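You operate a simulated robot arm through the tools that you are given. There is no shell and no other tool. Be economical: measure what you need, move in short steps, check, and stop when the job is done.

You are at the controls of a simulated two-armed robot. One attempt, no reset.

Task
Pick up the jar marked alum with one hand, pass it to the other hand and put it on the top of the yellow cupboard. Put the teal tin marked shelf on the shelf under the grey table. Push the white door shut. Any order will do. Set down upright: jar marked alum, teal tin marked shelf.

Only the result counts: the job must be done as asked and must still hold three seconds after the hand-in. Knocking over, shifting, dropping, spilling or breaking anything else fails it.

Robot
Two 7-joint arms with two-finger parallel grippers on one trunk, on a base that drives. Base frame: it is fixed to the floor where the robot stands at the start and does not move with it; the origin is under the middle of the robot, x ahead of it, y to its left, z up; the surface under the hand at the start is at about z = 0.9. Readings come in m, rad, newtons and seconds.
The left shoulder is at the start at [-0.082, 0.119, 0.851], the right one opposite. With the tool pointing down near the work surface each hand reaches from about 0.1 to 0.56 m from the robot's upright axis, wherever it stands, measured 20 degrees to its own side. Places, roughly: shelf under the grey table [0.6, -0.4, 0.4]; teal tin marked shelf [0.25, -2.75, 0.75]; top of the yellow cupboard [-0.8, 0.6, 1.4]; white door [0.8, -2.7, 1]. Payload 3.43 kg a hand.
The tool frame of a hand sits at the grasp point between the pads (the TCP): z along the fingers, y along the line on which they close. The tips reach 0.03 m beyond it. Largest opening 0.094 m; finger width 0.028, thickness 0.01; the body of the gripper, 0.05 by 0.096 m, starts 0.055 m behind the TCP.
Orientation is that of the tool frame in the base frame, as a unit quaternion [w, x, y, z]. With the fingers straight down and closing along the base's y, the tool's x points along the base's -x, its y along +y and its z along -z.

Tools
- The arms move only by the tool arm_command. It takes "left_deltas", "right_deltas" or both (then of equal length, played together; a hand with none holds still); each is a list of rows, each a list of 6 numbers: the shift along the tool's x, y, z in m, then the turn, a rotation vector about the tool's x, y, z in rad. In form: [[dx, dy, dz, rx, ry, rz], ...]. A call has 1 to 12 rows; each row shifts and turns the commanded pose from where the row before left it, along the tool's axes as they then stand. "left_claw" and "right_claw" are, for a hand that has rows, the finger opening in m, from 0 to 0.094, set as the call begins (left out, the last holds). Rows are played at 5 a second. More than 0.05 m and 0.15 rad between two rows, or a gripper value outside its range, and nothing of the call is played. Where a pose cannot be reached the arm comes as near as it can. A force on the tool above 40 N (or 10 N above the force at the start of the call, whichever is more), or a blocked arm, ends the call early, and 0.2 s more pass. The fingers move at their own pace (about 0.153 m/s each) and stop on an object; they squeeze with about 35 N. The grip force told is the motor's: it shows also when the fingers shut on nothing. Time passes only in rows, and 0.2 s behind the last, so rows that do not move let the fingers close. It gives the time, the measured TCP pose, the force on the tool (base axes), the opening and the grip force at its end, in the units of the frame above (readings bear some noise), with the torque about the TCP (base axes, N m) and any sound that the robot's microphone picked up, and new pictures: "show" is both (left out), scene, wrist or none (wrist: the cameras of the hands that moved).
- Cameras (640 x 400 px; columns grow to the right, rows downward): "scene" is now at [-0.0624, 0.0604, 1.5424]; the picture's right is [0.96, 0.29, 0.00], its down [0.26, -0.85, -0.45] and it looks along [-0.13, 0.43, -0.89] (base axes); focal length 214 px, centre (320, 200). "left" rides on the left gripper at [0.076, -0.014, -0.102] in its tool frame; the picture's right is [0.18, 0.98, 0.00], its down [-0.75, 0.14, -0.64] and it looks along [-0.63, 0.12, 0.77] (tool axes); focal length 243 px, centre (320, 200). "right" rides on the right gripper at [0.076, 0.014, -0.102] in its tool frame; the picture's right is [-0.18, 0.98, 0.00], its down [-0.75, -0.14, -0.64] and it looks along [-0.63, -0.12, 0.77] (tool axes); focal length 243 px, centre (320, 200). There is no depth. A picture from a camera that has moved, and an enlarged one, comes with that camera's place and axes in the base frame and with its lens.
- lift_body(by): slides the trunk up (or, below 0, down) by that many m; the arms and the scene camera ride with it, the base frame stays. It gives what a move gives, with no picture.
- roll_base(legs): drives the robot by 1 to 6 legs, each [ahead, left, turn to the left] in m, m and rad, along the robot's own axes; the way and the turn of a leg run together, so that a leg with both is an arc; at most 1.5 m and 3.142 rad a leg. The arms and the cameras ride along, it lands a little off, and it stops where it bumps. It gives what a move gives, and a new picture of the scene camera.
- aim_head(pan, tilt): turns the head with the scene camera to pan (to the left, within 2.496 rad either way) and tilt (down, from -0.506 to 1.204), counted from straight ahead of the robot. It gives what a move gives, and a new picture of the scene camera.
- enlarge(camera, box): a new picture of the part [left, top, right, bottom] of that camera's present view, enlarged. The clock stands still meanwhile.
- sign_off(): hands the job in; it is judged then, once.

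Work in short steps. Places have to be worked out from the pictures, the camera data and where the tool is seen: move nearer, look again, correct. Check each grasp and each placing, and mend what went wrong. You have 165 turns and 260 pictures in all, those below and enlarged ones among them. Open the grippers and draw the arms clear of the work before you hand the job in, unless the task says otherwise; then end with one line.

The tools are called after ">>>" by a JSON object that holds its "api" and its "payload". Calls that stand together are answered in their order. arm_command: Moves the arms, as the interface text tells. Its arguments: {"type":"object","properties":{"left_deltas":{"type":"array"},"left_claw":{"type":"number"},"right_deltas":{"type":"array"},"right_claw":{"type":"number"},"show":{"type":"string","enum":["both","scene","wrist","none"]}},"required":[]} The other tools are called the same way: lift_body (by) slides the trunk up or down; roll_base (legs) drives the base; aim_head (pan, tilt) turns the head that bears the scene camera; enlarge (camera, box) takes an enlarged picture of a part of a camera's view; sign_off () hands the job in.

At the start:

```text
time: 0.0
left_eef_pos: [0.3609, 0.3735, 1.0004]
left_tool_rot: [0.0, 0.0, 1.0, 0.0]
left_ft_force: [0.4, -0.2, -0.6]
left_wrist_torque: [0.0, 0.01, -0.01]
left_grip_width: 0.0939
left_grip_force: 0.1
right_eef_pos: [0.2964, 0.0185, 1.001]
right_tool_rot: [0.0, 0.0, 1.0, 0.0]
right_ft_force: [0.1, -0.5, -0.5]
right_wrist_torque: [0.0, -0.01, -0.01]
right_grip_width: 0.0937
right_grip_force: 0.1
trunk travel left (down, up): [-0.275, 0.06]
robot x, y, heading: [-0.0038, -0.0032, -0.0]
head pan, tilt: [1.862, 1.103]
```

scene: 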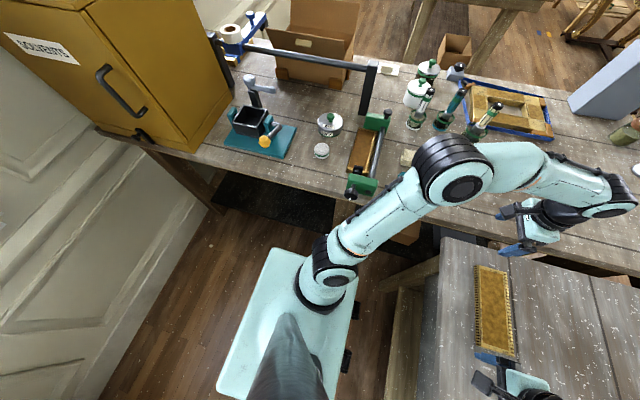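
right: 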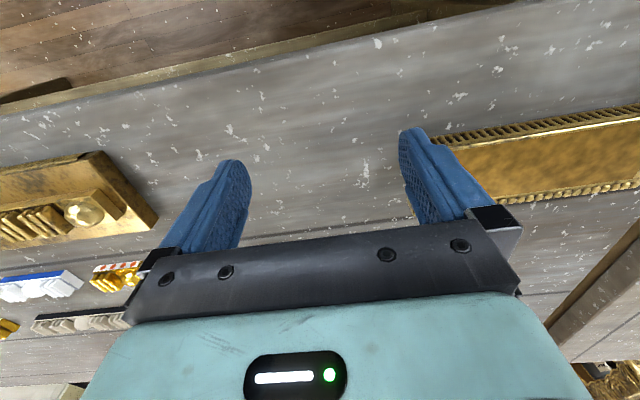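
left: 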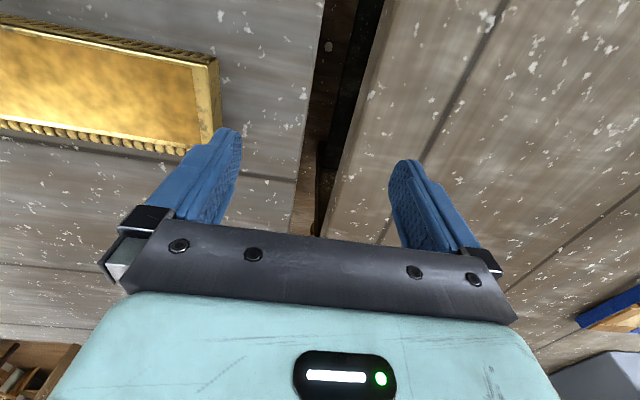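

The picture shows a bench on the left with jars, and the yellow cupboard. I look around with the head first.

>>> {"api": "enlarge", "payload": {"camera": "scene", "box": [200, 40, 520, 240]}}

>>> {"api": "aim_head", "payload": {"pan": 0.0, "tilt": 0.7}}

>>> {"api": "aim_head", "payload": {"pan": -1.5, "tilt": 0.5}}

>>> {"api": "aim_head", "payload": {"pan": 1.5, "tilt": 0.6}}

>>> {"api": "aim_head", "payload": {"pan": 2.4, "tilt": 0.3}}

```text
2.00 times, centred on (360, 140) of scene
camera zoom: at [-0.0624, 0.0604, 1.5424], right [0.96, 0.29, 0.0], down [0.26, -0.85, -0.45], along [-0.13, 0.43, -0.89], focal length 429 px, centre (240, 320)
```

zoom: 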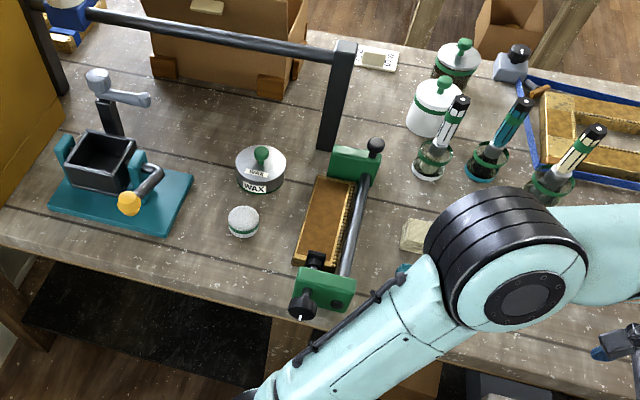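

```text
time: 1.8
left_eef_pos: [0.362, 0.3728, 1.0]
left_tool_rot: [0.0, 0.0, 1.0, 0.0]
left_ft_force: [-0.2, -0.3, -0.1]
left_wrist_torque: [-0.05, -0.01, -0.01]
left_grip_width: 0.0942
left_grip_force: 0.1
right_eef_pos: [0.2975, 0.0165, 1.0002]
right_tool_rot: [0.0, 0.0, 1.0, 0.0]
right_ft_force: [0.0, -0.7, -0.3]
right_wrist_torque: [0.01, 0.0, 0.02]
right_grip_width: 0.0942
right_grip_force: 0.0
trunk travel left (down, up): [-0.275, 0.06]
robot x, y, heading: [-0.0036, -0.0035, 0.003]
head pan, tilt: [0.0, 0.7]
camera scene: at [0.0406, 0.0002, 1.5726], right [0.0, -1.0, 0.0], down [-0.64, 0.0, -0.76], along [0.76, 0.0, -0.64], focal length 214 px, centre (320, 200)
```

scene: 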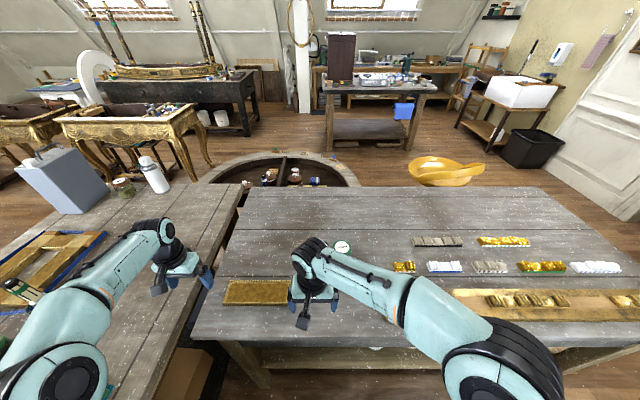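

```text
time: 3.4
left_eef_pos: [0.3617, 0.3729, 0.9994]
left_tool_rot: [0.0, 0.0, 1.0, 0.0]
left_ft_force: [1.0, 0.3, -0.3]
left_wrist_torque: [-0.01, 0.02, 0.0]
left_grip_width: 0.094
left_grip_force: 0.1
right_eef_pos: [0.2971, 0.018, 0.9999]
right_tool_rot: [0.0, 0.001, 1.0, 0.0]
right_ft_force: [0.0, -0.2, 0.4]
right_wrist_torque: [0.02, 0.01, 0.01]
right_grip_width: 0.0939
right_grip_force: 0.0
trunk travel left (down, up): [-0.275, 0.06]
robot x, y, heading: [0.0021, 0.0016, 0.001]
head pan, tilt: [-1.499, 0.499]
camera scene: at [-0.0377, -0.0906, 1.5903], right [-1.0, -0.07, 0.0], down [-0.03, 0.48, -0.88], along [0.06, -0.88, -0.48], focal length 214 px, centre (320, 200)
```

scene: 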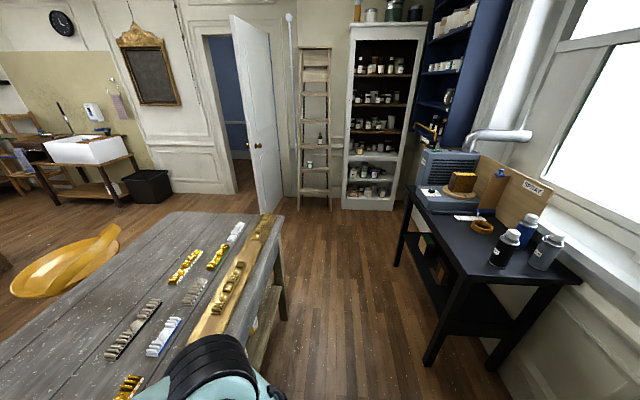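

```text
time: 6.0
left_eef_pos: [0.3628, 0.3736, 1.0]
left_tool_rot: [0.0, -0.001, 1.0, 0.0]
left_ft_force: [0.6, 0.6, 0.4]
left_wrist_torque: [0.01, 0.0, 0.01]
left_grip_width: 0.094
left_grip_force: 0.1
right_eef_pos: [0.2969, 0.0189, 1.0]
right_tool_rot: [0.0, -0.001, 1.0, 0.0]
right_ft_force: [0.9, 0.3, -1.1]
right_wrist_torque: [-0.04, 0.02, -0.04]
right_grip_width: 0.094
right_grip_force: 0.0
trunk travel left (down, up): [-0.275, 0.06]
robot x, y, heading: [-0.0013, -0.0013, 0.002]
head pan, tilt: [1.499, 0.6]
camera scene: at [-0.0379, 0.0883, 1.5813], right [1.0, -0.07, 0.0], down [-0.04, -0.56, -0.83], along [0.06, 0.82, -0.56], focal length 214 px, centre (320, 200)
```

scene: 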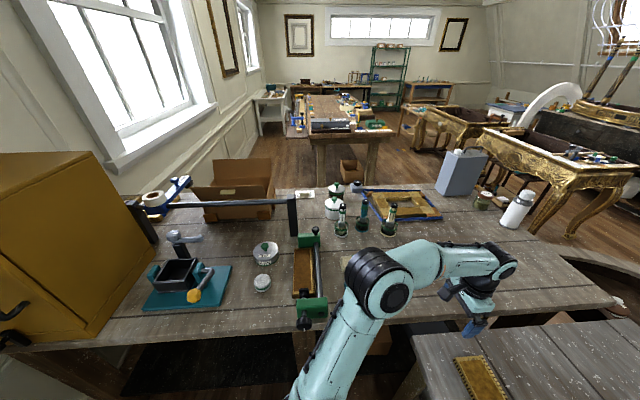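

```text
time: 7.2
left_eef_pos: [0.3612, 0.3752, 0.9998]
left_tool_rot: [0.0, 0.0, 1.0, 0.0]
left_ft_force: [-0.4, -0.4, 0.1]
left_wrist_torque: [-0.01, -0.01, -0.01]
left_grip_width: 0.0938
left_grip_force: 0.1
right_eef_pos: [0.2968, 0.0181, 1.0001]
right_tool_rot: [0.0, 0.001, 1.0, 0.0]
right_ft_force: [0.2, -0.8, 0.6]
right_wrist_torque: [0.0, 0.0, -0.01]
right_grip_width: 0.0941
right_grip_force: 0.1
trunk travel left (down, up): [-0.275, 0.06]
robot x, y, heading: [0.0015, 0.0001, -0.002]
head pan, tilt: [2.4, 0.3]
camera scene: at [-0.1131, 0.0633, 1.6087], right [0.68, 0.74, 0.0], down [0.22, -0.2, -0.96], along [-0.7, 0.65, -0.3], focal length 214 px, centre (320, 200)
```

scene: 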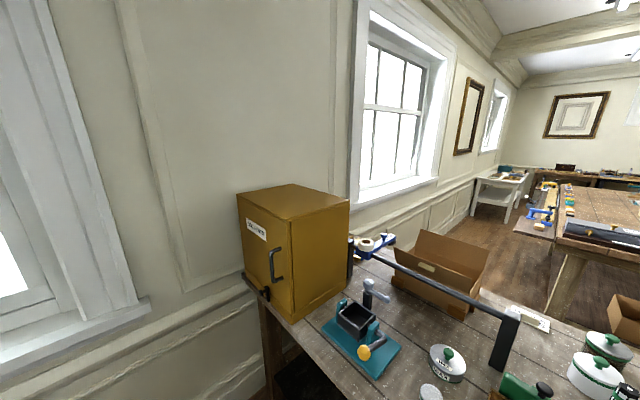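

Several jars stand on the left bench; I enlarge to read the labels.

>>> {"api": "aim_head", "payload": {"pan": 1.3, "tilt": 0.75}}

>>> {"api": "enlarge", "payload": {"camera": "scene", "box": [160, 100, 320, 200]}}

>>> {"api": "enlarge", "payload": {"camera": "scene", "box": [400, 60, 560, 160]}}

```text
time: 8.6
left_eef_pos: [0.3625, 0.3739, 1.0008]
left_tool_rot: [0.0, -0.001, 1.0, 0.0]
left_ft_force: [0.1, -0.1, -0.7]
left_wrist_torque: [0.01, 0.0, 0.03]
left_grip_width: 0.094
left_grip_force: 0.1
right_eef_pos: [0.2961, 0.0183, 0.9999]
right_tool_rot: [0.0, 0.0, 1.0, 0.0]
right_ft_force: [0.3, -0.8, 0.3]
right_wrist_torque: [0.03, 0.01, 0.0]
right_grip_width: 0.094
right_grip_force: 0.0
trunk travel left (down, up): [-0.275, 0.06]
robot x, y, heading: [-0.0008, -0.0027, -0.003]
head pan, tilt: [1.3, 0.75]
camera scene: at [-0.0223, 0.08, 1.5684], right [0.96, -0.27, 0.0], down [-0.18, -0.66, -0.73], along [0.2, 0.71, -0.68], focal length 214 px, centre (320, 200)
```

scene: 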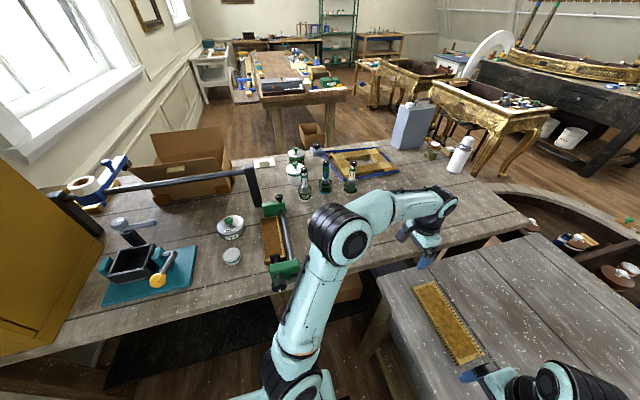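

```text
4.00 times, centred on (240, 150) of scene
camera zoom: at [-0.0223, 0.08, 1.5684], right [0.96, -0.27, 0.0], down [-0.18, -0.66, -0.73], along [0.2, 0.71, -0.68], focal length 858 px, centre (640, 400)
```

zoom: 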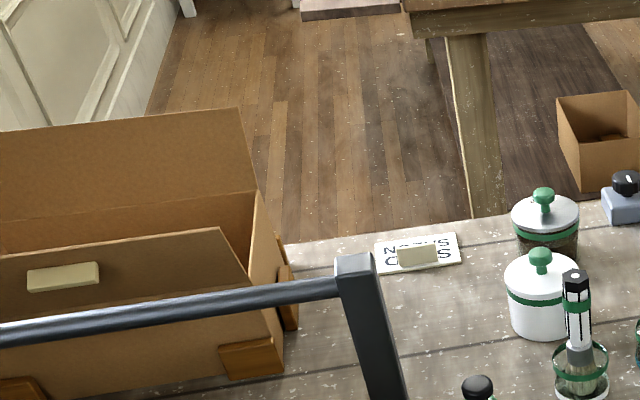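

```text
4.00 times, centred on (480, 110) of scene
camera zoom: at [-0.0223, 0.08, 1.5684], right [0.96, -0.27, 0.0], down [-0.18, -0.66, -0.73], along [0.2, 0.71, -0.68], focal length 858 px, centre (-320, 560)
```

zoom: 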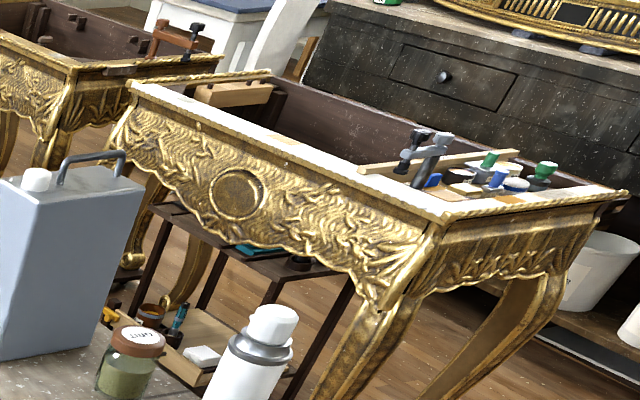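

A brown-lidded jar stands near the blue canister; I zoom further on it and on other candidates.

>>> {"api": "enlarge", "payload": {"camera": "scene", "box": [415, 130, 479, 170]}}

>>> {"api": "enlarge", "payload": {"camera": "scene", "box": [200, 200, 296, 280]}}

>>> {"api": "enlarge", "payload": {"camera": "scene", "box": [280, 140, 360, 200]}}

```text
10.00 times, centred on (447, 150) of scene
camera zoom: at [-0.0223, 0.08, 1.5684], right [0.96, -0.27, 0.0], down [-0.18, -0.66, -0.73], along [0.2, 0.71, -0.68], focal length 2145 px, centre (-950, 700)
```

zoom: 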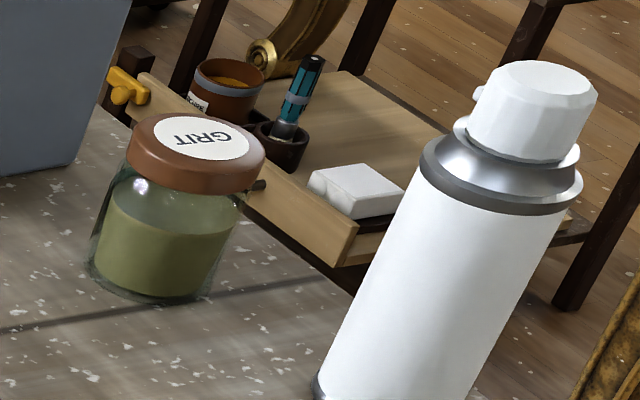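

```text
5.00 times, centred on (248, 240) of scene
camera zoom: at [-0.0223, 0.08, 1.5684], right [0.96, -0.27, 0.0], down [-0.18, -0.66, -0.73], along [0.2, 0.71, -0.68], focal length 1072 px, centre (680, 0)
```

zoom: 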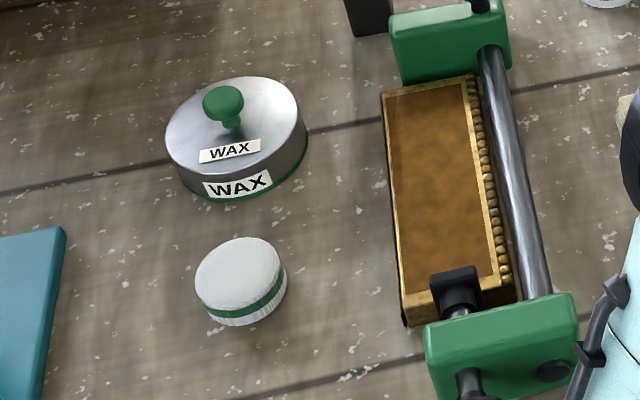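

```text
6.67 times, centred on (320, 170) of scene
camera zoom: at [-0.0223, 0.08, 1.5684], right [0.96, -0.27, 0.0], down [-0.18, -0.66, -0.73], along [0.2, 0.71, -0.68], focal length 1430 px, centre (320, 400)
```

zoom: 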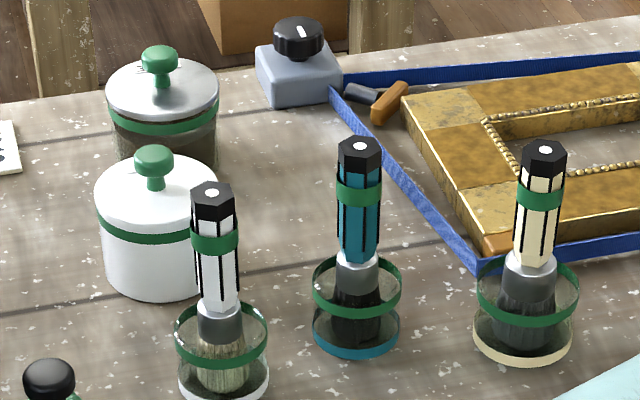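

None is alum so far. I check the ladder/door side and the black desk.

>>> {"api": "aim_head", "payload": {"pan": -1.7, "tilt": 0.45}}

>>> {"api": "enlarge", "payload": {"camera": "scene", "box": [160, 60, 320, 200]}}

>>> {"api": "enlarge", "payload": {"camera": "scene", "box": [320, 120, 520, 260]}}

```text
time: 11.2
left_eef_pos: [0.3613, 0.3735, 1.0003]
left_tool_rot: [0.001, 0.001, 1.0, 0.0]
left_ft_force: [0.1, -0.9, 0.4]
left_wrist_torque: [-0.01, 0.0, 0.03]
left_grip_width: 0.0941
left_grip_force: 0.1
right_eef_pos: [0.2968, 0.0176, 1.0009]
right_tool_rot: [0.0, 0.0, 1.0, -0.001]
right_ft_force: [0.5, -0.4, 0.3]
right_wrist_torque: [-0.01, 0.01, -0.04]
right_grip_width: 0.0938
right_grip_force: 0.1
trunk travel left (down, up): [-0.275, 0.06]
robot x, y, heading: [-0.002, -0.0009, 0.003]
head pan, tilt: [-1.7, 0.45]
camera scene: at [-0.0561, -0.0911, 1.5948], right [-0.99, 0.13, 0.0], down [0.06, 0.43, -0.9], along [-0.12, -0.89, -0.44], focal length 214 px, centre (320, 200)
```

scene: 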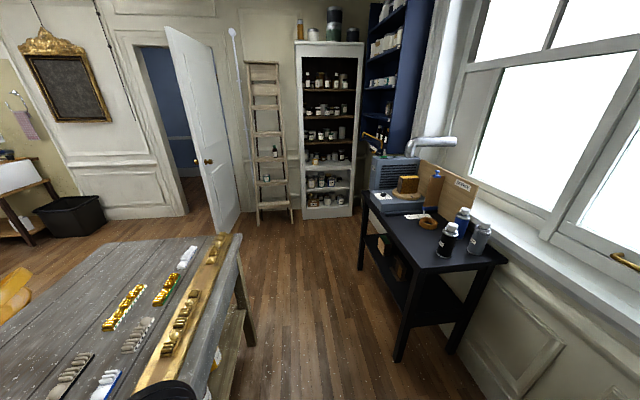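

```text
2.86 times, centred on (240, 130) of scene
camera zoom: at [-0.0561, -0.0911, 1.5948], right [-0.99, 0.13, 0.0], down [0.06, 0.43, -0.9], along [-0.12, -0.89, -0.44], focal length 613 px, centre (549, 400)
```

zoom: 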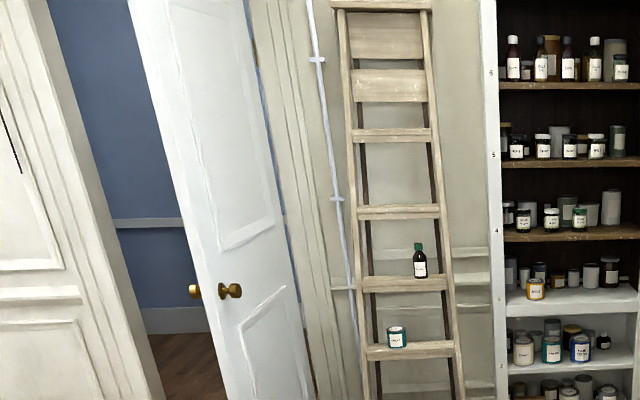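

```text
2.86 times, centred on (420, 190) of scene
camera zoom: at [-0.0561, -0.0911, 1.5948], right [-0.99, 0.13, 0.0], down [0.06, 0.43, -0.9], along [-0.12, -0.89, -0.44], focal length 613 px, centre (34, 229)
```

zoom: 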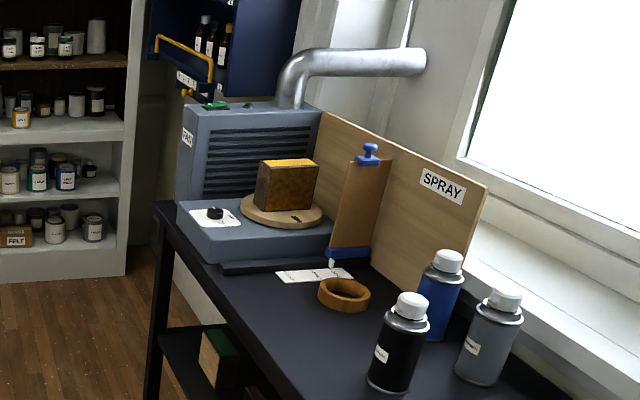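

The teal tin sits on the ladder's step. Now I zoom into the cabinet labels and look at other parts of the room.

>>> {"api": "enlarge", "payload": {"camera": "scene", "box": [296, 130, 360, 210]}}

>>> {"api": "enlarge", "payload": {"camera": "scene", "box": [245, 135, 295, 195]}}

>>> {"api": "aim_head", "payload": {"pan": 0.9, "tilt": 1.0}}

>>> {"api": "aim_head", "payload": {"pan": 0.2, "tilt": 0.5}}

```text
5.00 times, centred on (328, 170) of scene
camera zoom: at [-0.0561, -0.0911, 1.5948], right [-0.99, 0.13, 0.0], down [0.06, 0.43, -0.9], along [-0.12, -0.89, -0.44], focal length 1072 px, centre (280, 350)
```

zoom: 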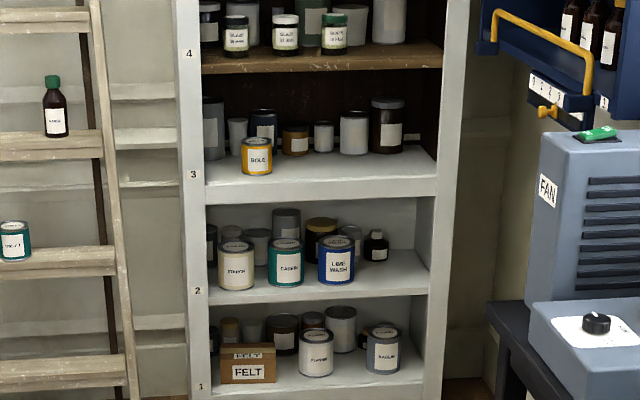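

```text
6.67 times, centred on (270, 165) of scene
camera zoom: at [-0.0561, -0.0911, 1.5948], right [-0.99, 0.13, 0.0], down [0.06, 0.43, -0.9], along [-0.12, -0.89, -0.44], focal length 1430 px, centre (653, 433)
```

zoom: 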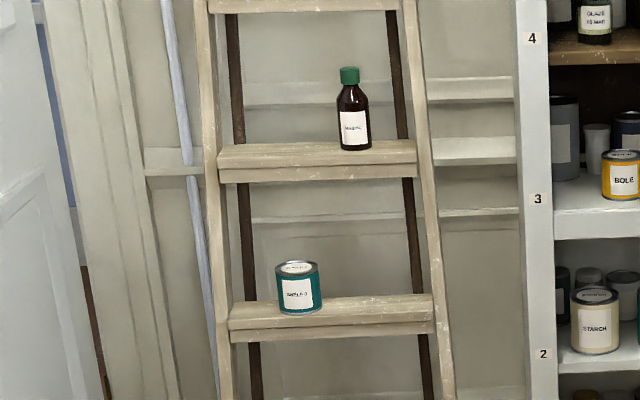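

```text
time: 13.5
left_eef_pos: [0.3615, 0.3727, 1.0]
left_tool_rot: [-0.001, 0.0, 1.0, 0.0]
left_ft_force: [1.2, -0.2, -0.7]
left_wrist_torque: [0.02, 0.01, -0.04]
left_grip_width: 0.0941
left_grip_force: 0.0
right_eef_pos: [0.2962, 0.0164, 0.9996]
right_tool_rot: [0.0, -0.001, 1.0, 0.0]
right_ft_force: [0.6, -0.9, -0.1]
right_wrist_torque: [0.0, -0.02, 0.0]
right_grip_width: 0.094
right_grip_force: 0.0
trunk travel left (down, up): [-0.275, 0.06]
robot x, y, heading: [0.0008, -0.0007, -0.0]
head pan, tilt: [0.901, 1.0]
camera scene: at [-0.001, 0.0547, 1.5493], right [0.78, -0.62, 0.0], down [-0.52, -0.66, -0.54], along [0.34, 0.42, -0.84], focal length 214 px, centre (320, 200)
```

scene: 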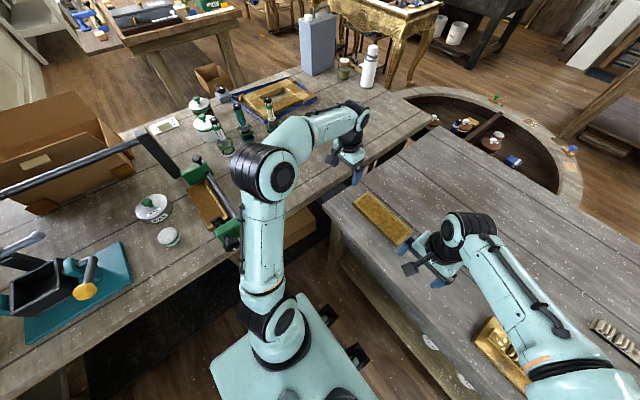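

```text
time: 14.6
left_eef_pos: [0.3612, 0.3727, 1.0001]
left_tool_rot: [0.0, 0.0, 1.0, -0.001]
left_ft_force: [-0.2, -0.2, 1.0]
left_wrist_torque: [0.01, -0.03, 0.05]
left_grip_width: 0.0939
left_grip_force: 0.1
right_eef_pos: [0.2966, 0.0161, 1.0001]
right_tool_rot: [0.0, 0.0, 1.0, 0.0]
right_ft_force: [0.0, -0.9, 0.6]
right_wrist_torque: [0.01, -0.04, 0.01]
right_grip_width: 0.0941
right_grip_force: 0.0
trunk travel left (down, up): [-0.275, 0.06]
robot x, y, heading: [-0.0009, -0.0027, -0.0]
head pan, tilt: [0.201, 0.499]
camera scene: at [0.0448, 0.0184, 1.5903], right [0.2, -0.98, 0.0], down [-0.47, -0.1, -0.88], along [0.86, 0.18, -0.48], focal length 214 px, centre (320, 200)
```

scene: 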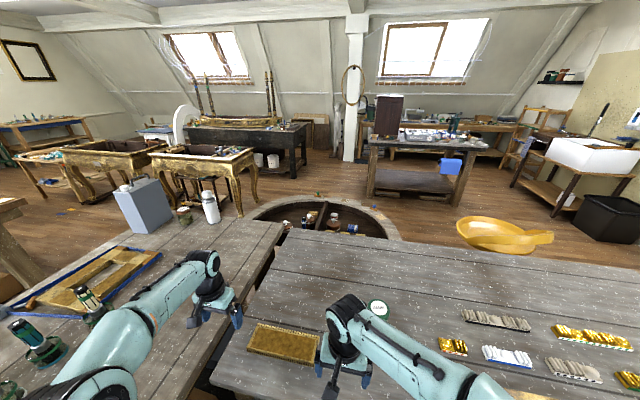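

A white lid shows behind the right forearm on the grey table — I enlarge it.

>>> {"api": "enlarge", "payload": {"camera": "scene", "box": [340, 280, 420, 340]}}

>>> {"api": "enlarge", "payload": {"camera": "right", "box": [0, 200, 320, 400]}}

```text
6.67 times, centred on (380, 310) of scene
camera zoom: at [0.0448, 0.0184, 1.5903], right [0.2, -0.98, 0.0], down [-0.47, -0.1, -0.88], along [0.86, 0.18, -0.48], focal length 1430 px, centre (-80, -533)
```

zoom: 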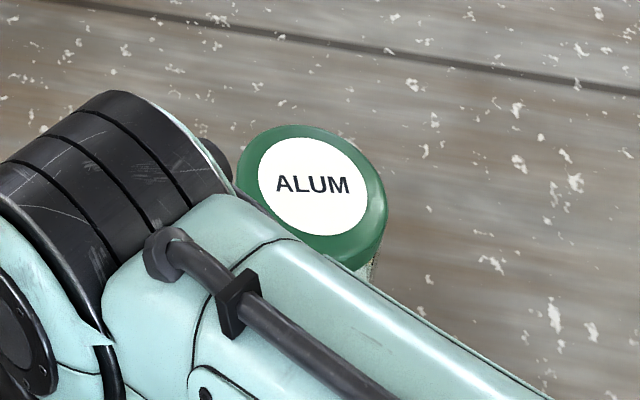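

```text
2.00 times, centred on (160, 300) of right
camera zoom: at [0.2213, 0.0314, 1.1022], right [0.18, 0.98, 0.0], down [0.75, -0.14, 0.64], along [0.63, -0.12, -0.77], focal length 485 px, centre (640, 0)
```

zoom: 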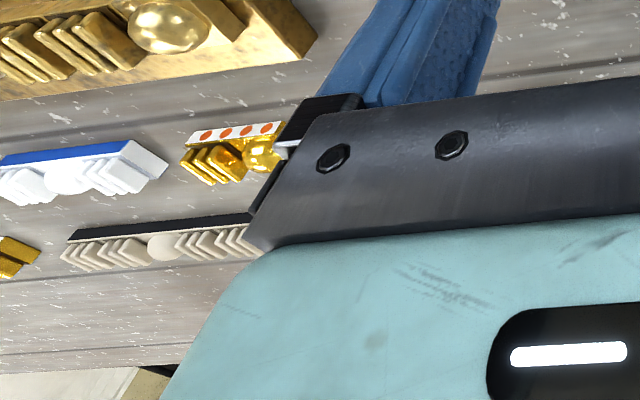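

The jar is ALUM with a green lid about 0.065 wide, near (0.47,-0.07). I raise the right hand and move it back to see the jar fully.

>>> {"api": "arm_command", "payload": {"right_deltas": [[0, 0, -0.05, 0, 0, 0], [0, 0, -0.05, 0, 0, 0], [0, 0, -0.03, 0, 0, 0], [0.04, -0.03, 0, 0, 0, 0], [0.03, -0.04, 0, 0, 0, 0], [0, -0.04, 0, 0, 0, 0], [0, -0.04, 0, 0, 0, 0]], "show": "none"}}

>>> {"api": "aim_head", "payload": {"pan": -0.1, "tilt": 0.9}}

>>> {"api": "enlarge", "payload": {"camera": "right", "box": [0, 0, 640, 400]}}

```text
time: 16.2
left_eef_pos: [0.3613, 0.3719, 0.9993]
left_tool_rot: [0.0, 0.001, 1.0, 0.0]
left_ft_force: [-0.7, 0.4, -0.3]
left_wrist_torque: [0.04, 0.0, 0.0]
left_grip_width: 0.094
left_grip_force: 0.0
right_eef_pos: [0.2256, -0.1329, 1.1288]
right_tool_rot: [0.0, 0.0, 1.0, 0.0]
right_ft_force: [0.6, -0.3, -0.4]
right_wrist_torque: [-0.01, -0.02, -0.01]
right_grip_width: 0.0939
right_grip_force: 0.0
trunk travel left (down, up): [-0.275, 0.06]
robot x, y, heading: [0.0007, -0.0019, -0.0]
head pan, tilt: [0.201, 0.499]
```

```text
time: 17.0
left_eef_pos: [0.3624, 0.3727, 1.0003]
left_tool_rot: [0.001, 0.0, 1.0, 0.001]
left_ft_force: [0.0, -1.2, -0.1]
left_wrist_torque: [-0.01, 0.02, -0.02]
left_grip_width: 0.0943
left_grip_force: 0.1
right_eef_pos: [0.2259, -0.1315, 1.1307]
right_tool_rot: [0.0, 0.0, 1.0, -0.001]
right_ft_force: [0.1, 0.0, 0.2]
right_wrist_torque: [0.0, -0.01, 0.01]
right_grip_width: 0.094
right_grip_force: 0.1
trunk travel left (down, up): [-0.275, 0.06]
robot x, y, heading: [0.002, 0.0017, 0.002]
head pan, tilt: [-0.099, 0.901]
camera scene: at [0.0308, -0.0074, 1.5565], right [-0.1, -1.0, 0.0], down [-0.78, 0.08, -0.62], along [0.62, -0.06, -0.78], focal length 214 px, centre (320, 200)
```

scene: 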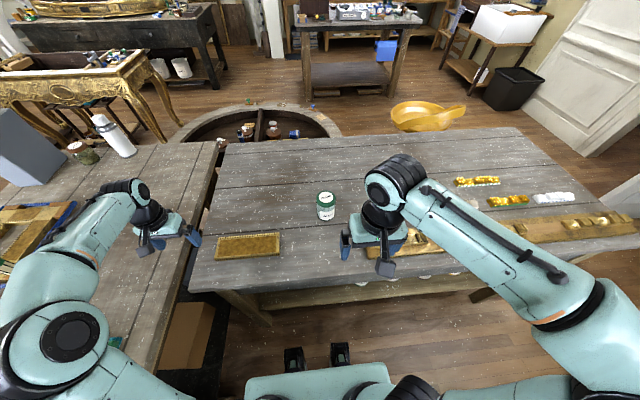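

```text
1.00 times, centred on (320, 200) of right (not enlarged: the box is as wide or as high as the picture)
camera zoom: at [0.1506, -0.118, 1.2319], right [0.18, 0.98, 0.0], down [0.75, -0.14, 0.64], along [0.63, -0.12, -0.77], focal length 243 px, centre (320, 200)
```

zoom: 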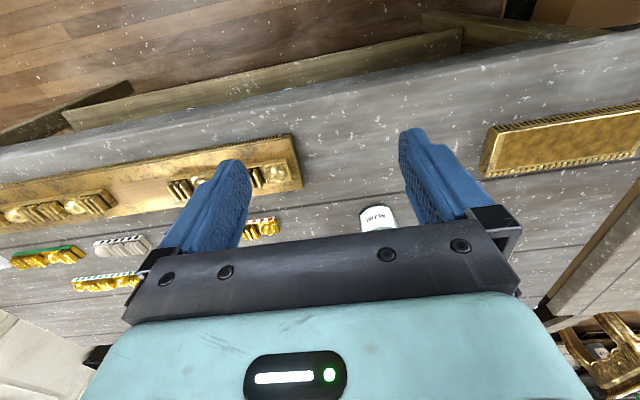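

The jar now stands free in view; I zoom for a precise measure.

>>> {"api": "enlarge", "payload": {"camera": "scene", "box": [286, 175, 366, 225]}}

```text
8.00 times, centred on (326, 200) of scene
camera zoom: at [0.0308, -0.0074, 1.5565], right [-0.1, -1.0, 0.0], down [-0.78, 0.08, -0.62], along [0.62, -0.06, -0.78], focal length 1716 px, centre (272, 200)
```

zoom: 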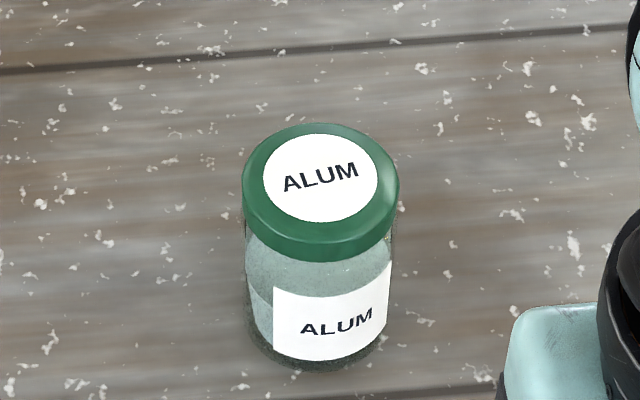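

Jar judged at about (0.483,-0.075), table 0.89, lid top about 0.99, diameter 0.066. I bring the right hand above it at z=1.13 and check.

>>> {"api": "arm_command", "payload": {"right_deltas": [[-0.043, 0.0095, 0, 0, 0, 0], [-0.043, 0.0095, 0, 0, 0, 0], [-0.043, 0.0095, 0, 0, 0, 0], [-0.043, 0.0095, 0, 0, 0, 0], [-0.043, 0.0095, 0, 0, 0, 0], [-0.042, 0.0095, 0, 0, 0, 0], [0, 0, 0, 0, 0, 0]], "right_claw": 0.094}}

```text
time: 18.6
left_eef_pos: [0.3609, 0.3734, 0.9999]
left_tool_rot: [0.0, -0.001, 1.0, 0.001]
left_ft_force: [-0.1, -0.3, 0.3]
left_wrist_torque: [0.01, 0.04, -0.01]
left_grip_width: 0.0942
left_grip_force: 0.1
right_eef_pos: [0.4521, -0.0817, 1.1298]
right_tool_rot: [0.0, 0.0, 1.0, -0.001]
right_ft_force: [0.0, 0.6, 0.0]
right_wrist_torque: [0.01, 0.06, 0.0]
right_grip_width: 0.0941
right_grip_force: 0.0
right hand out of reach, approached as far as the arm can: row 6
trunk travel left (down, up): [-0.275, 0.06]
robot x, y, heading: [-0.0001, 0.0001, 0.002]
head pan, tilt: [-0.099, 0.901]
camera scene: at [0.0311, -0.0072, 1.5565], right [-0.1, -1.0, 0.0], down [-0.78, 0.08, -0.62], along [0.62, -0.06, -0.78], focal length 214 px, centre (320, 200)
camera right: at [0.3763, -0.0687, 1.2321], right [0.18, 0.98, 0.0], down [0.75, -0.14, 0.64], along [0.63, -0.12, -0.77], focal length 243 px, centre (320, 200)
```

scene: 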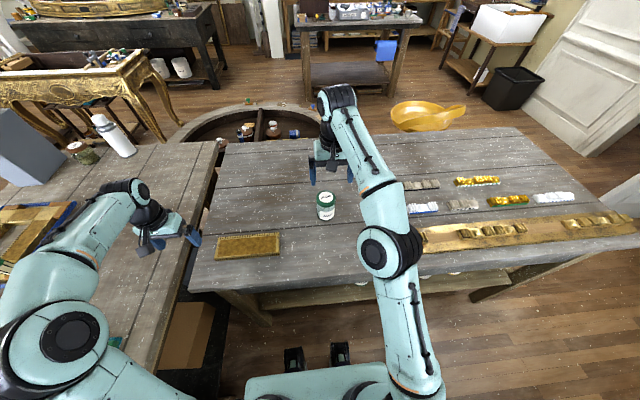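
right: 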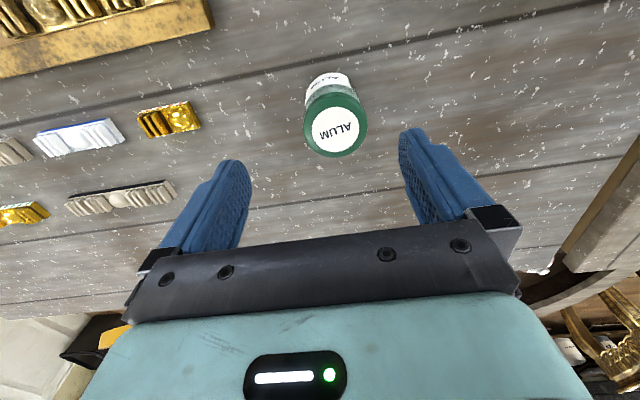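

The wrist view puts the lid at (0.482,-0.074). The arm is at its reach limit at this height, so I descend to 1.05 and then move over it.

>>> {"api": "arm_command", "payload": {"right_deltas": [[0, 0, 0.04, 0, 0, 0], [0, 0, 0.04, 0, 0, 0], [-0.015, 0.004, 0, 0, 0, 0], [-0.015, 0.004, 0, 0, 0, 0], [0, 0, 0, 0, 0, 0]]}}

```text
time: 19.8
left_eef_pos: [0.36, 0.3728, 0.9996]
left_tool_rot: [0.0, 0.0, 1.0, 0.0]
left_ft_force: [0.0, -0.3, 0.0]
left_wrist_torque: [0.03, 0.03, 0.03]
left_grip_width: 0.0942
left_grip_force: 0.0
right_eef_pos: [0.482, -0.0752, 1.0504]
right_tool_rot: [0.0, 0.0, 1.0, 0.0]
right_ft_force: [0.3, -0.4, -0.9]
right_wrist_torque: [-0.03, 0.0, -0.03]
right_grip_width: 0.0941
right_grip_force: 0.0
trunk travel left (down, up): [-0.275, 0.06]
robot x, y, heading: [0.001, 0.0006, 0.0]
head pan, tilt: [-0.099, 0.901]
camera scene: at [0.0305, -0.0076, 1.5565], right [-0.1, -1.0, 0.0], down [-0.78, 0.08, -0.62], along [0.62, -0.06, -0.78], focal length 214 px, centre (320, 200)
camera right: at [0.4059, -0.0615, 1.1528], right [0.18, 0.98, 0.0], down [0.75, -0.14, 0.64], along [0.63, -0.12, -0.77], focal length 243 px, centre (320, 200)
```

scene: 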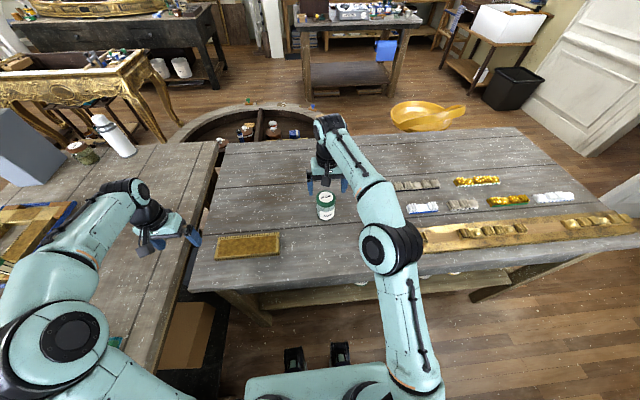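
right: 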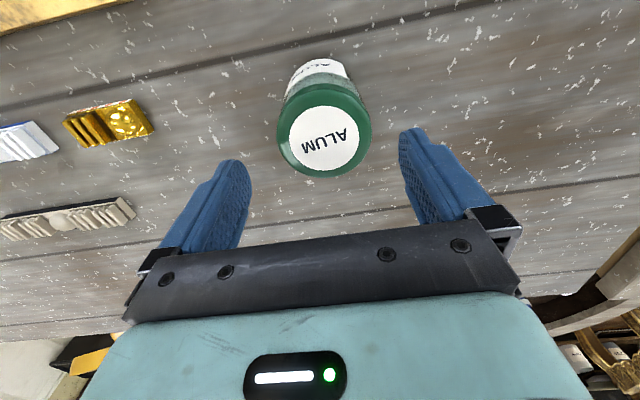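

Alignment agrees (0.482–0.487, -0.073). I descend to z≈0.982 and close.

>>> {"api": "arm_command", "payload": {"right_deltas": [[-0.001, 0.001, 0.03, 0, 0, 0], [-0.001, 0, 0.03, 0, 0, 0], [0, 0, 0.009, 0, 0, 0]], "show": "wrist"}}

```text
time: 20.6
left_eef_pos: [0.362, 0.3735, 1.0002]
left_tool_rot: [0.001, 0.0, 1.0, -0.001]
left_ft_force: [-0.7, -0.1, -0.3]
left_wrist_torque: [-0.02, -0.02, -0.02]
left_grip_width: 0.094
left_grip_force: 0.0
right_eef_pos: [0.4838, -0.0735, 0.9794]
right_tool_rot: [0.0, 0.0, 1.0, 0.001]
right_ft_force: [-0.2, 0.4, -0.1]
right_wrist_torque: [0.03, 0.03, -0.01]
right_grip_width: 0.0942
right_grip_force: 0.0
trunk travel left (down, up): [-0.275, 0.06]
robot x, y, heading: [-0.0027, -0.002, -0.002]
head pan, tilt: [-0.099, 0.901]
camera right: at [0.4087, -0.0597, 1.0824], right [0.18, 0.98, 0.0], down [0.75, -0.14, 0.64], along [0.63, -0.12, -0.77], focal length 243 px, centre (320, 200)
```

right: 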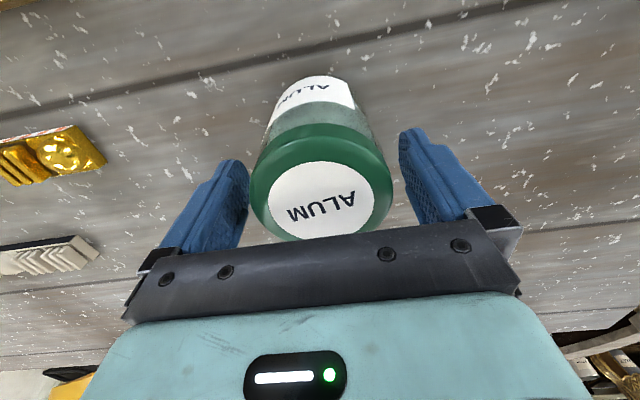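

The jar is between the fingers. I close the gripper.

>>> {"api": "arm_command", "payload": {"right_deltas": [[0, 0, 0, 0, 0, 0], [0, 0, 0, 0, 0, 0], [0, 0, 0, 0, 0, 0], [0, 0, 0, 0, 0, 0]], "right_claw": 0.0, "show": "wrist"}}

```text
time: 21.6
left_eef_pos: [0.3622, 0.3726, 1.0007]
left_tool_rot: [0.0, -0.001, 1.0, -0.001]
left_ft_force: [0.2, 0.4, 0.4]
left_wrist_torque: [0.0, 0.03, 0.0]
left_grip_width: 0.0939
left_grip_force: 0.0
right_eef_pos: [0.4849, -0.0737, 0.9805]
right_tool_rot: [0.0, -0.001, 1.0, 0.0]
right_ft_force: [-1.8, 1.4, 0.6]
right_wrist_torque: [0.21, 0.06, -0.02]
right_grip_width: 0.0693
right_grip_force: 35.0
trunk travel left (down, up): [-0.275, 0.06]
robot x, y, heading: [0.0023, 0.0017, -0.002]
head pan, tilt: [-0.099, 0.901]
camera right: at [0.4086, -0.0594, 1.0825], right [0.18, 0.98, 0.0], down [0.75, -0.14, 0.64], along [0.63, -0.12, -0.77], focal length 243 px, centre (320, 200)
```

right: 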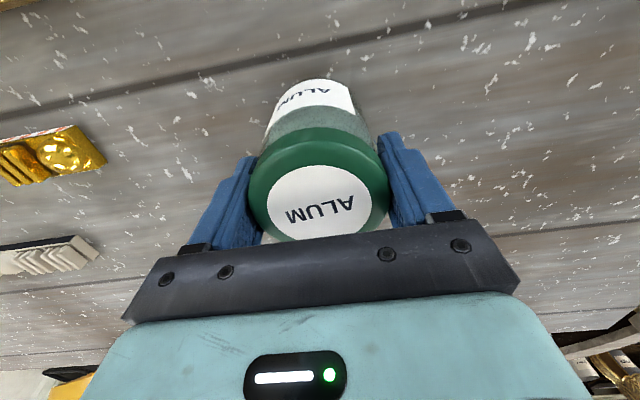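

Gripped (0.069 wide, 35 N). I lift the jar and bring it back toward the middle, in front of the robot.

>>> {"api": "arm_command", "payload": {"right_deltas": [[0, 0, -0.03, 0, 0, 0], [0.01, 0, -0.03, 0, 0, 0], [0.03, 0, -0.03, 0, 0, 0], [0.04, 0.01, -0.03, 0, 0, 0], [0.04, 0.01, -0.03, 0, 0, 0], [0.03, 0.01, 0, 0, 0, 0]], "show": "scene"}}

```text
refused: row 4 steps farther than a row can; nothing moved
```

Row 4 was a bit too long; I shorten it.

>>> {"api": "arm_command", "payload": {"right_deltas": [[0, 0, -0.03, 0, 0, 0], [0.01, 0, -0.03, 0, 0, 0], [0.03, 0, -0.03, 0, 0, 0], [0.035, 0.01, -0.03, 0, 0, 0], [0.035, 0.01, -0.03, 0, 0, 0], [0.03, 0.01, 0, 0, 0, 0]], "show": "scene"}}

```text
time: 23.0
left_eef_pos: [0.3612, 0.3728, 1.0005]
left_tool_rot: [0.0, 0.0, 1.0, 0.0]
left_ft_force: [0.5, 0.1, 0.5]
left_wrist_torque: [-0.02, -0.03, 0.0]
left_grip_width: 0.0937
left_grip_force: 0.0
right_eef_pos: [0.3417, -0.0446, 1.1305]
right_tool_rot: [0.0, 0.0, 1.0, 0.0]
right_ft_force: [0.2, -0.3, -3.8]
right_wrist_torque: [0.0, -0.03, 0.0]
right_grip_width: 0.0684
right_grip_force: 35.2
trunk travel left (down, up): [-0.275, 0.06]
robot x, y, heading: [-0.001, -0.0013, -0.0]
head pan, tilt: [-0.099, 0.901]
camera scene: at [0.0303, -0.0074, 1.5564], right [-0.1, -1.0, 0.0], down [-0.78, 0.08, -0.62], along [0.62, -0.06, -0.78], focal length 214 px, centre (320, 200)
```

scene: 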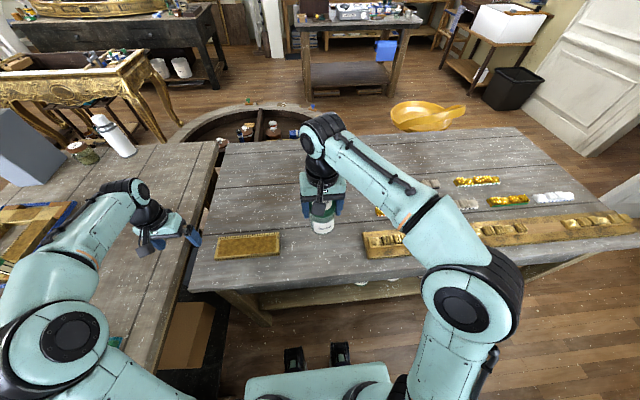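

Jar held (−3.8 N weight). I now yaw the right hand +90° (camera away from the left) and the left hand −90° while raising it.

>>> {"api": "arm_command", "payload": {"right_deltas": [[0, 0, 0, 0, 0, -0.1428], [0, 0, 0, 0, 0, -0.1428], [0, 0, 0, 0, 0, -0.1428], [0, 0, 0, 0, 0, -0.1428], [0, 0, 0, 0, 0, -0.1428], [0, 0, 0, 0, 0, -0.1428], [0, 0, 0, 0, 0, -0.1428], [0, 0, 0, 0, 0, -0.1428], [0, 0, 0, 0, 0, -0.1428], [0, 0, 0, 0, 0, -0.1428], [0, 0, 0, 0, 0, -0.1428]], "left_deltas": [[0, 0, -0.012, 0, 0, 0.1428], [0, 0, -0.012, 0, 0, 0.1428], [0, 0, -0.012, 0, 0, 0.1428], [0, 0, -0.012, 0, 0, 0.1428], [0, 0, -0.012, 0, 0, 0.1428], [0, 0, -0.012, 0, 0, 0.1428], [0, 0, -0.012, 0, 0, 0.1428], [0, 0, -0.012, 0, 0, 0.1428], [0, 0, -0.012, 0, 0, 0.1428], [0, 0, -0.012, 0, 0, 0.1428], [0, 0, -0.012, 0, 0, 0.1428]], "show": "scene"}}

```text
time: 25.4
left_eef_pos: [0.3614, 0.3727, 1.1319]
left_tool_rot: [-0.001, 0.708, 0.706, -0.001]
left_ft_force: [-0.9, 0.3, -0.9]
left_wrist_torque: [-0.01, -0.02, 0.0]
left_grip_width: 0.0941
left_grip_force: 0.1
right_eef_pos: [0.3439, -0.0431, 1.1319]
right_tool_rot: [0.0, 0.709, -0.706, 0.001]
right_ft_force: [0.7, -0.1, -4.7]
right_wrist_torque: [-0.02, 0.01, 0.01]
right_grip_width: 0.0686
right_grip_force: 35.0
trunk travel left (down, up): [-0.275, 0.06]
robot x, y, heading: [-0.0009, 0.0007, 0.0]
head pan, tilt: [-0.099, 0.901]
camera scene: at [0.0311, -0.0075, 1.5565], right [-0.1, -1.0, 0.0], down [-0.78, 0.08, -0.62], along [0.62, -0.06, -0.78], focal length 214 px, centre (320, 200)
```

scene: 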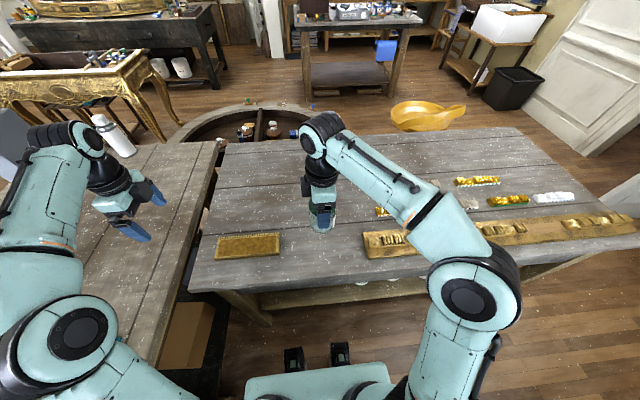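

Both turns worked. Now I pitch the left tool 60° so it points at the jar (30° below horizontal).

>>> {"api": "arm_command", "payload": {"left_deltas": [[0, 0, 0, 0, -0.1309, 0], [0, 0, 0, 0, -0.1309, 0], [0, 0, 0, 0, -0.1309, 0], [0, 0, 0, 0, -0.1309, 0], [0, 0, 0, 0, -0.1309, 0], [0, 0, 0, 0, -0.1309, 0], [0, 0, 0, 0, -0.1309, 0], [0, 0, 0, 0, -0.1309, 0]], "left_claw": 0.094}}

```text
time: 27.2
left_eef_pos: [0.3489, 0.3838, 1.1391]
left_tool_rot: [0.305, 0.637, 0.651, -0.276]
left_ft_force: [0.5, 0.6, 0.1]
left_wrist_torque: [-0.02, 0.02, 0.0]
left_grip_width: 0.0939
left_grip_force: 0.1
left hand out of reach, approached as far as the arm can: row 5, 6, 7, 8
right_eef_pos: [0.3437, -0.0433, 1.1312]
right_tool_rot: [0.0, 0.707, -0.707, 0.0]
right_ft_force: [-0.9, -0.1, -4.3]
right_wrist_torque: [0.02, 0.03, 0.04]
right_grip_width: 0.0683
right_grip_force: 35.1
trunk travel left (down, up): [-0.275, 0.06]
robot x, y, heading: [0.0009, -0.0021, 0.0]
head pan, tilt: [-0.099, 0.901]
camera scene: at [0.0306, -0.0066, 1.5565], right [-0.1, -1.0, 0.0], down [-0.78, 0.08, -0.62], along [0.62, -0.06, -0.78], focal length 214 px, centre (320, 200)
camera left: at [0.3297, 0.5103, 1.1491], right [0.98, 0.16, -0.11], down [0.11, -0.01, 0.99], along [0.15, -0.99, -0.03], focal length 243 px, centre (320, 200)
```

scene: 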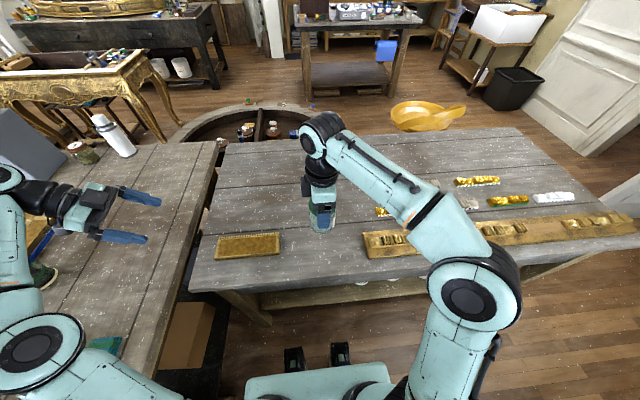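
left: 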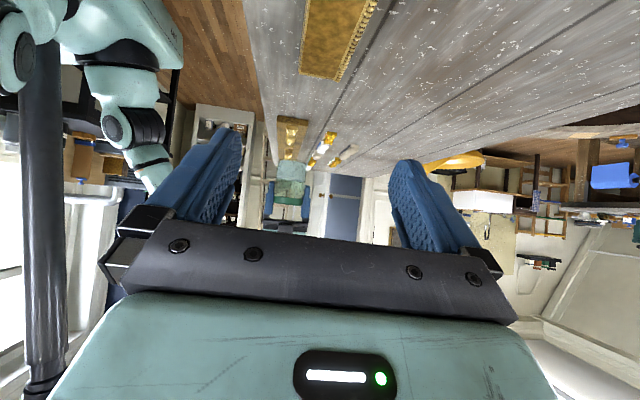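

The left wrist was too far out to complete the turn; moving toward the middle brings it back in reach. I go part-way to the pre-grasp point.

>>> {"api": "arm_command", "payload": {"left_deltas": [[-0.0227, -0.0026, 0.0384, 0, 0, 0], [-0.0227, -0.0026, 0.0384, 0, 0, 0], [-0.0227, -0.0026, 0.0384, 0, 0, 0], [-0.0227, -0.0026, 0.0384, 0, 0, 0], [-0.0227, -0.0026, 0.0384, 0, 0, 0], [0, 0, 0, 0, 0, 0]]}}

```text
time: 28.6
left_eef_pos: [0.3433, 0.1629, 1.0969]
left_tool_rot: [0.305, 0.638, 0.651, -0.275]
left_ft_force: [-0.8, 0.0, 0.1]
left_wrist_torque: [-0.01, 0.01, 0.0]
left_grip_width: 0.0939
left_grip_force: 0.0
right_eef_pos: [0.3435, -0.0437, 1.1295]
right_tool_rot: [0.0, 0.707, -0.707, 0.0]
right_ft_force: [-0.2, -0.2, -4.0]
right_wrist_torque: [0.01, 0.03, -0.02]
right_grip_width: 0.0685
right_grip_force: 35.2
trunk travel left (down, up): [-0.275, 0.06]
robot x, y, heading: [0.0024, 0.0033, 0.002]
head pan, tilt: [-0.099, 0.901]
camera scene: at [0.031, -0.0068, 1.5565], right [-0.1, -1.0, 0.0], down [-0.78, 0.08, -0.62], along [0.62, -0.06, -0.78], focal length 214 px, centre (320, 200)
camera left: at [0.3256, 0.2907, 1.1062], right [0.98, 0.16, -0.11], down [0.11, -0.02, 0.99], along [0.15, -0.99, -0.03], focal length 243 px, centre (320, 200)
```

scene: 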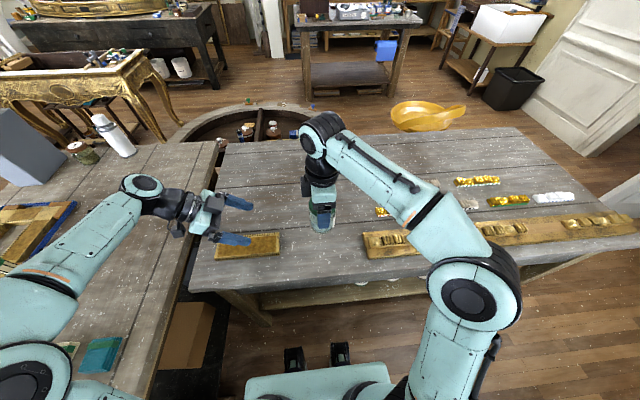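
left: 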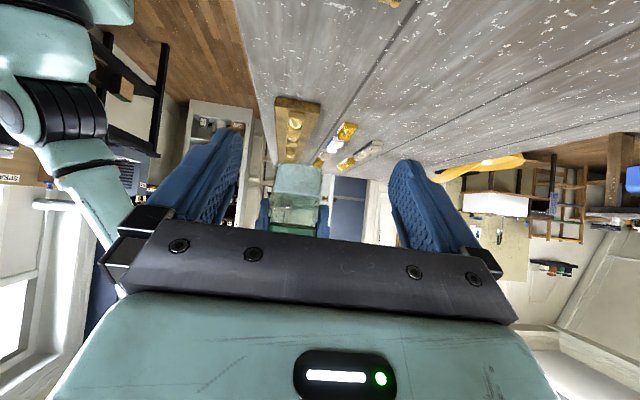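

The left tool points 41° down, with 2.7° of roll. I correct it: roll +0.047, pitch −0.2.

>>> {"api": "arm_command", "payload": {"left_deltas": [[0, 0, 0, 0.047, -0.1, 0], [0, 0, 0, 0, -0.1, 0], [0, 0, 0, 0, 0, 0]]}}

```text
time: 29.4
left_eef_pos: [0.3437, 0.1633, 1.0952]
left_tool_rot: [0.353, 0.615, 0.611, -0.353]
left_ft_force: [0.5, 0.4, 0.6]
left_wrist_torque: [-0.01, -0.02, 0.03]
left_grip_width: 0.094
left_grip_force: 0.0
right_eef_pos: [0.3441, -0.043, 1.1311]
right_tool_rot: [0.0, -0.707, 0.707, 0.0]
right_ft_force: [0.4, -0.5, -4.3]
right_wrist_torque: [-0.01, 0.0, 0.0]
right_grip_width: 0.0684
right_grip_force: 35.1
trunk travel left (down, up): [-0.275, 0.06]
robot x, y, heading: [0.0009, -0.0003, 0.003]
head pan, tilt: [-0.099, 0.901]
camera scene: at [0.0311, -0.0075, 1.5565], right [-0.1, -1.0, 0.0], down [-0.78, 0.08, -0.62], along [0.62, -0.06, -0.78], focal length 214 px, centre (320, 200)
camera left: at [0.331, 0.2901, 1.0817], right [0.98, 0.09, -0.16], down [0.14, 0.18, 0.97], along [0.11, -0.98, 0.16], focal length 243 px, centre (320, 200)
```

scene: 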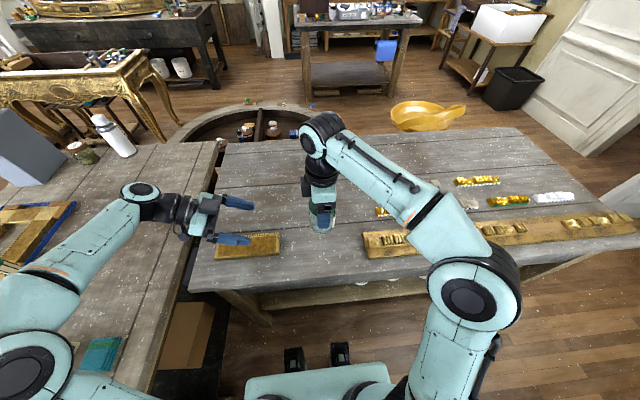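
left: 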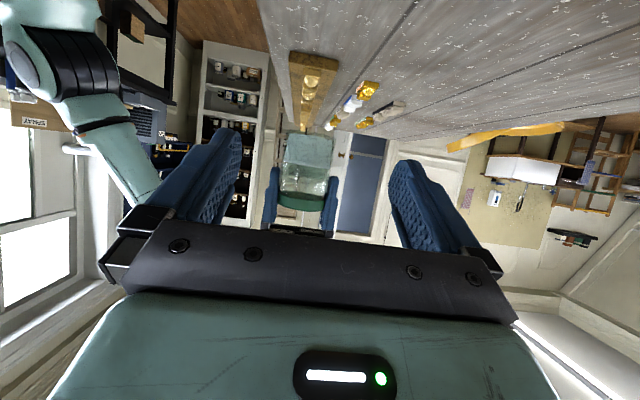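

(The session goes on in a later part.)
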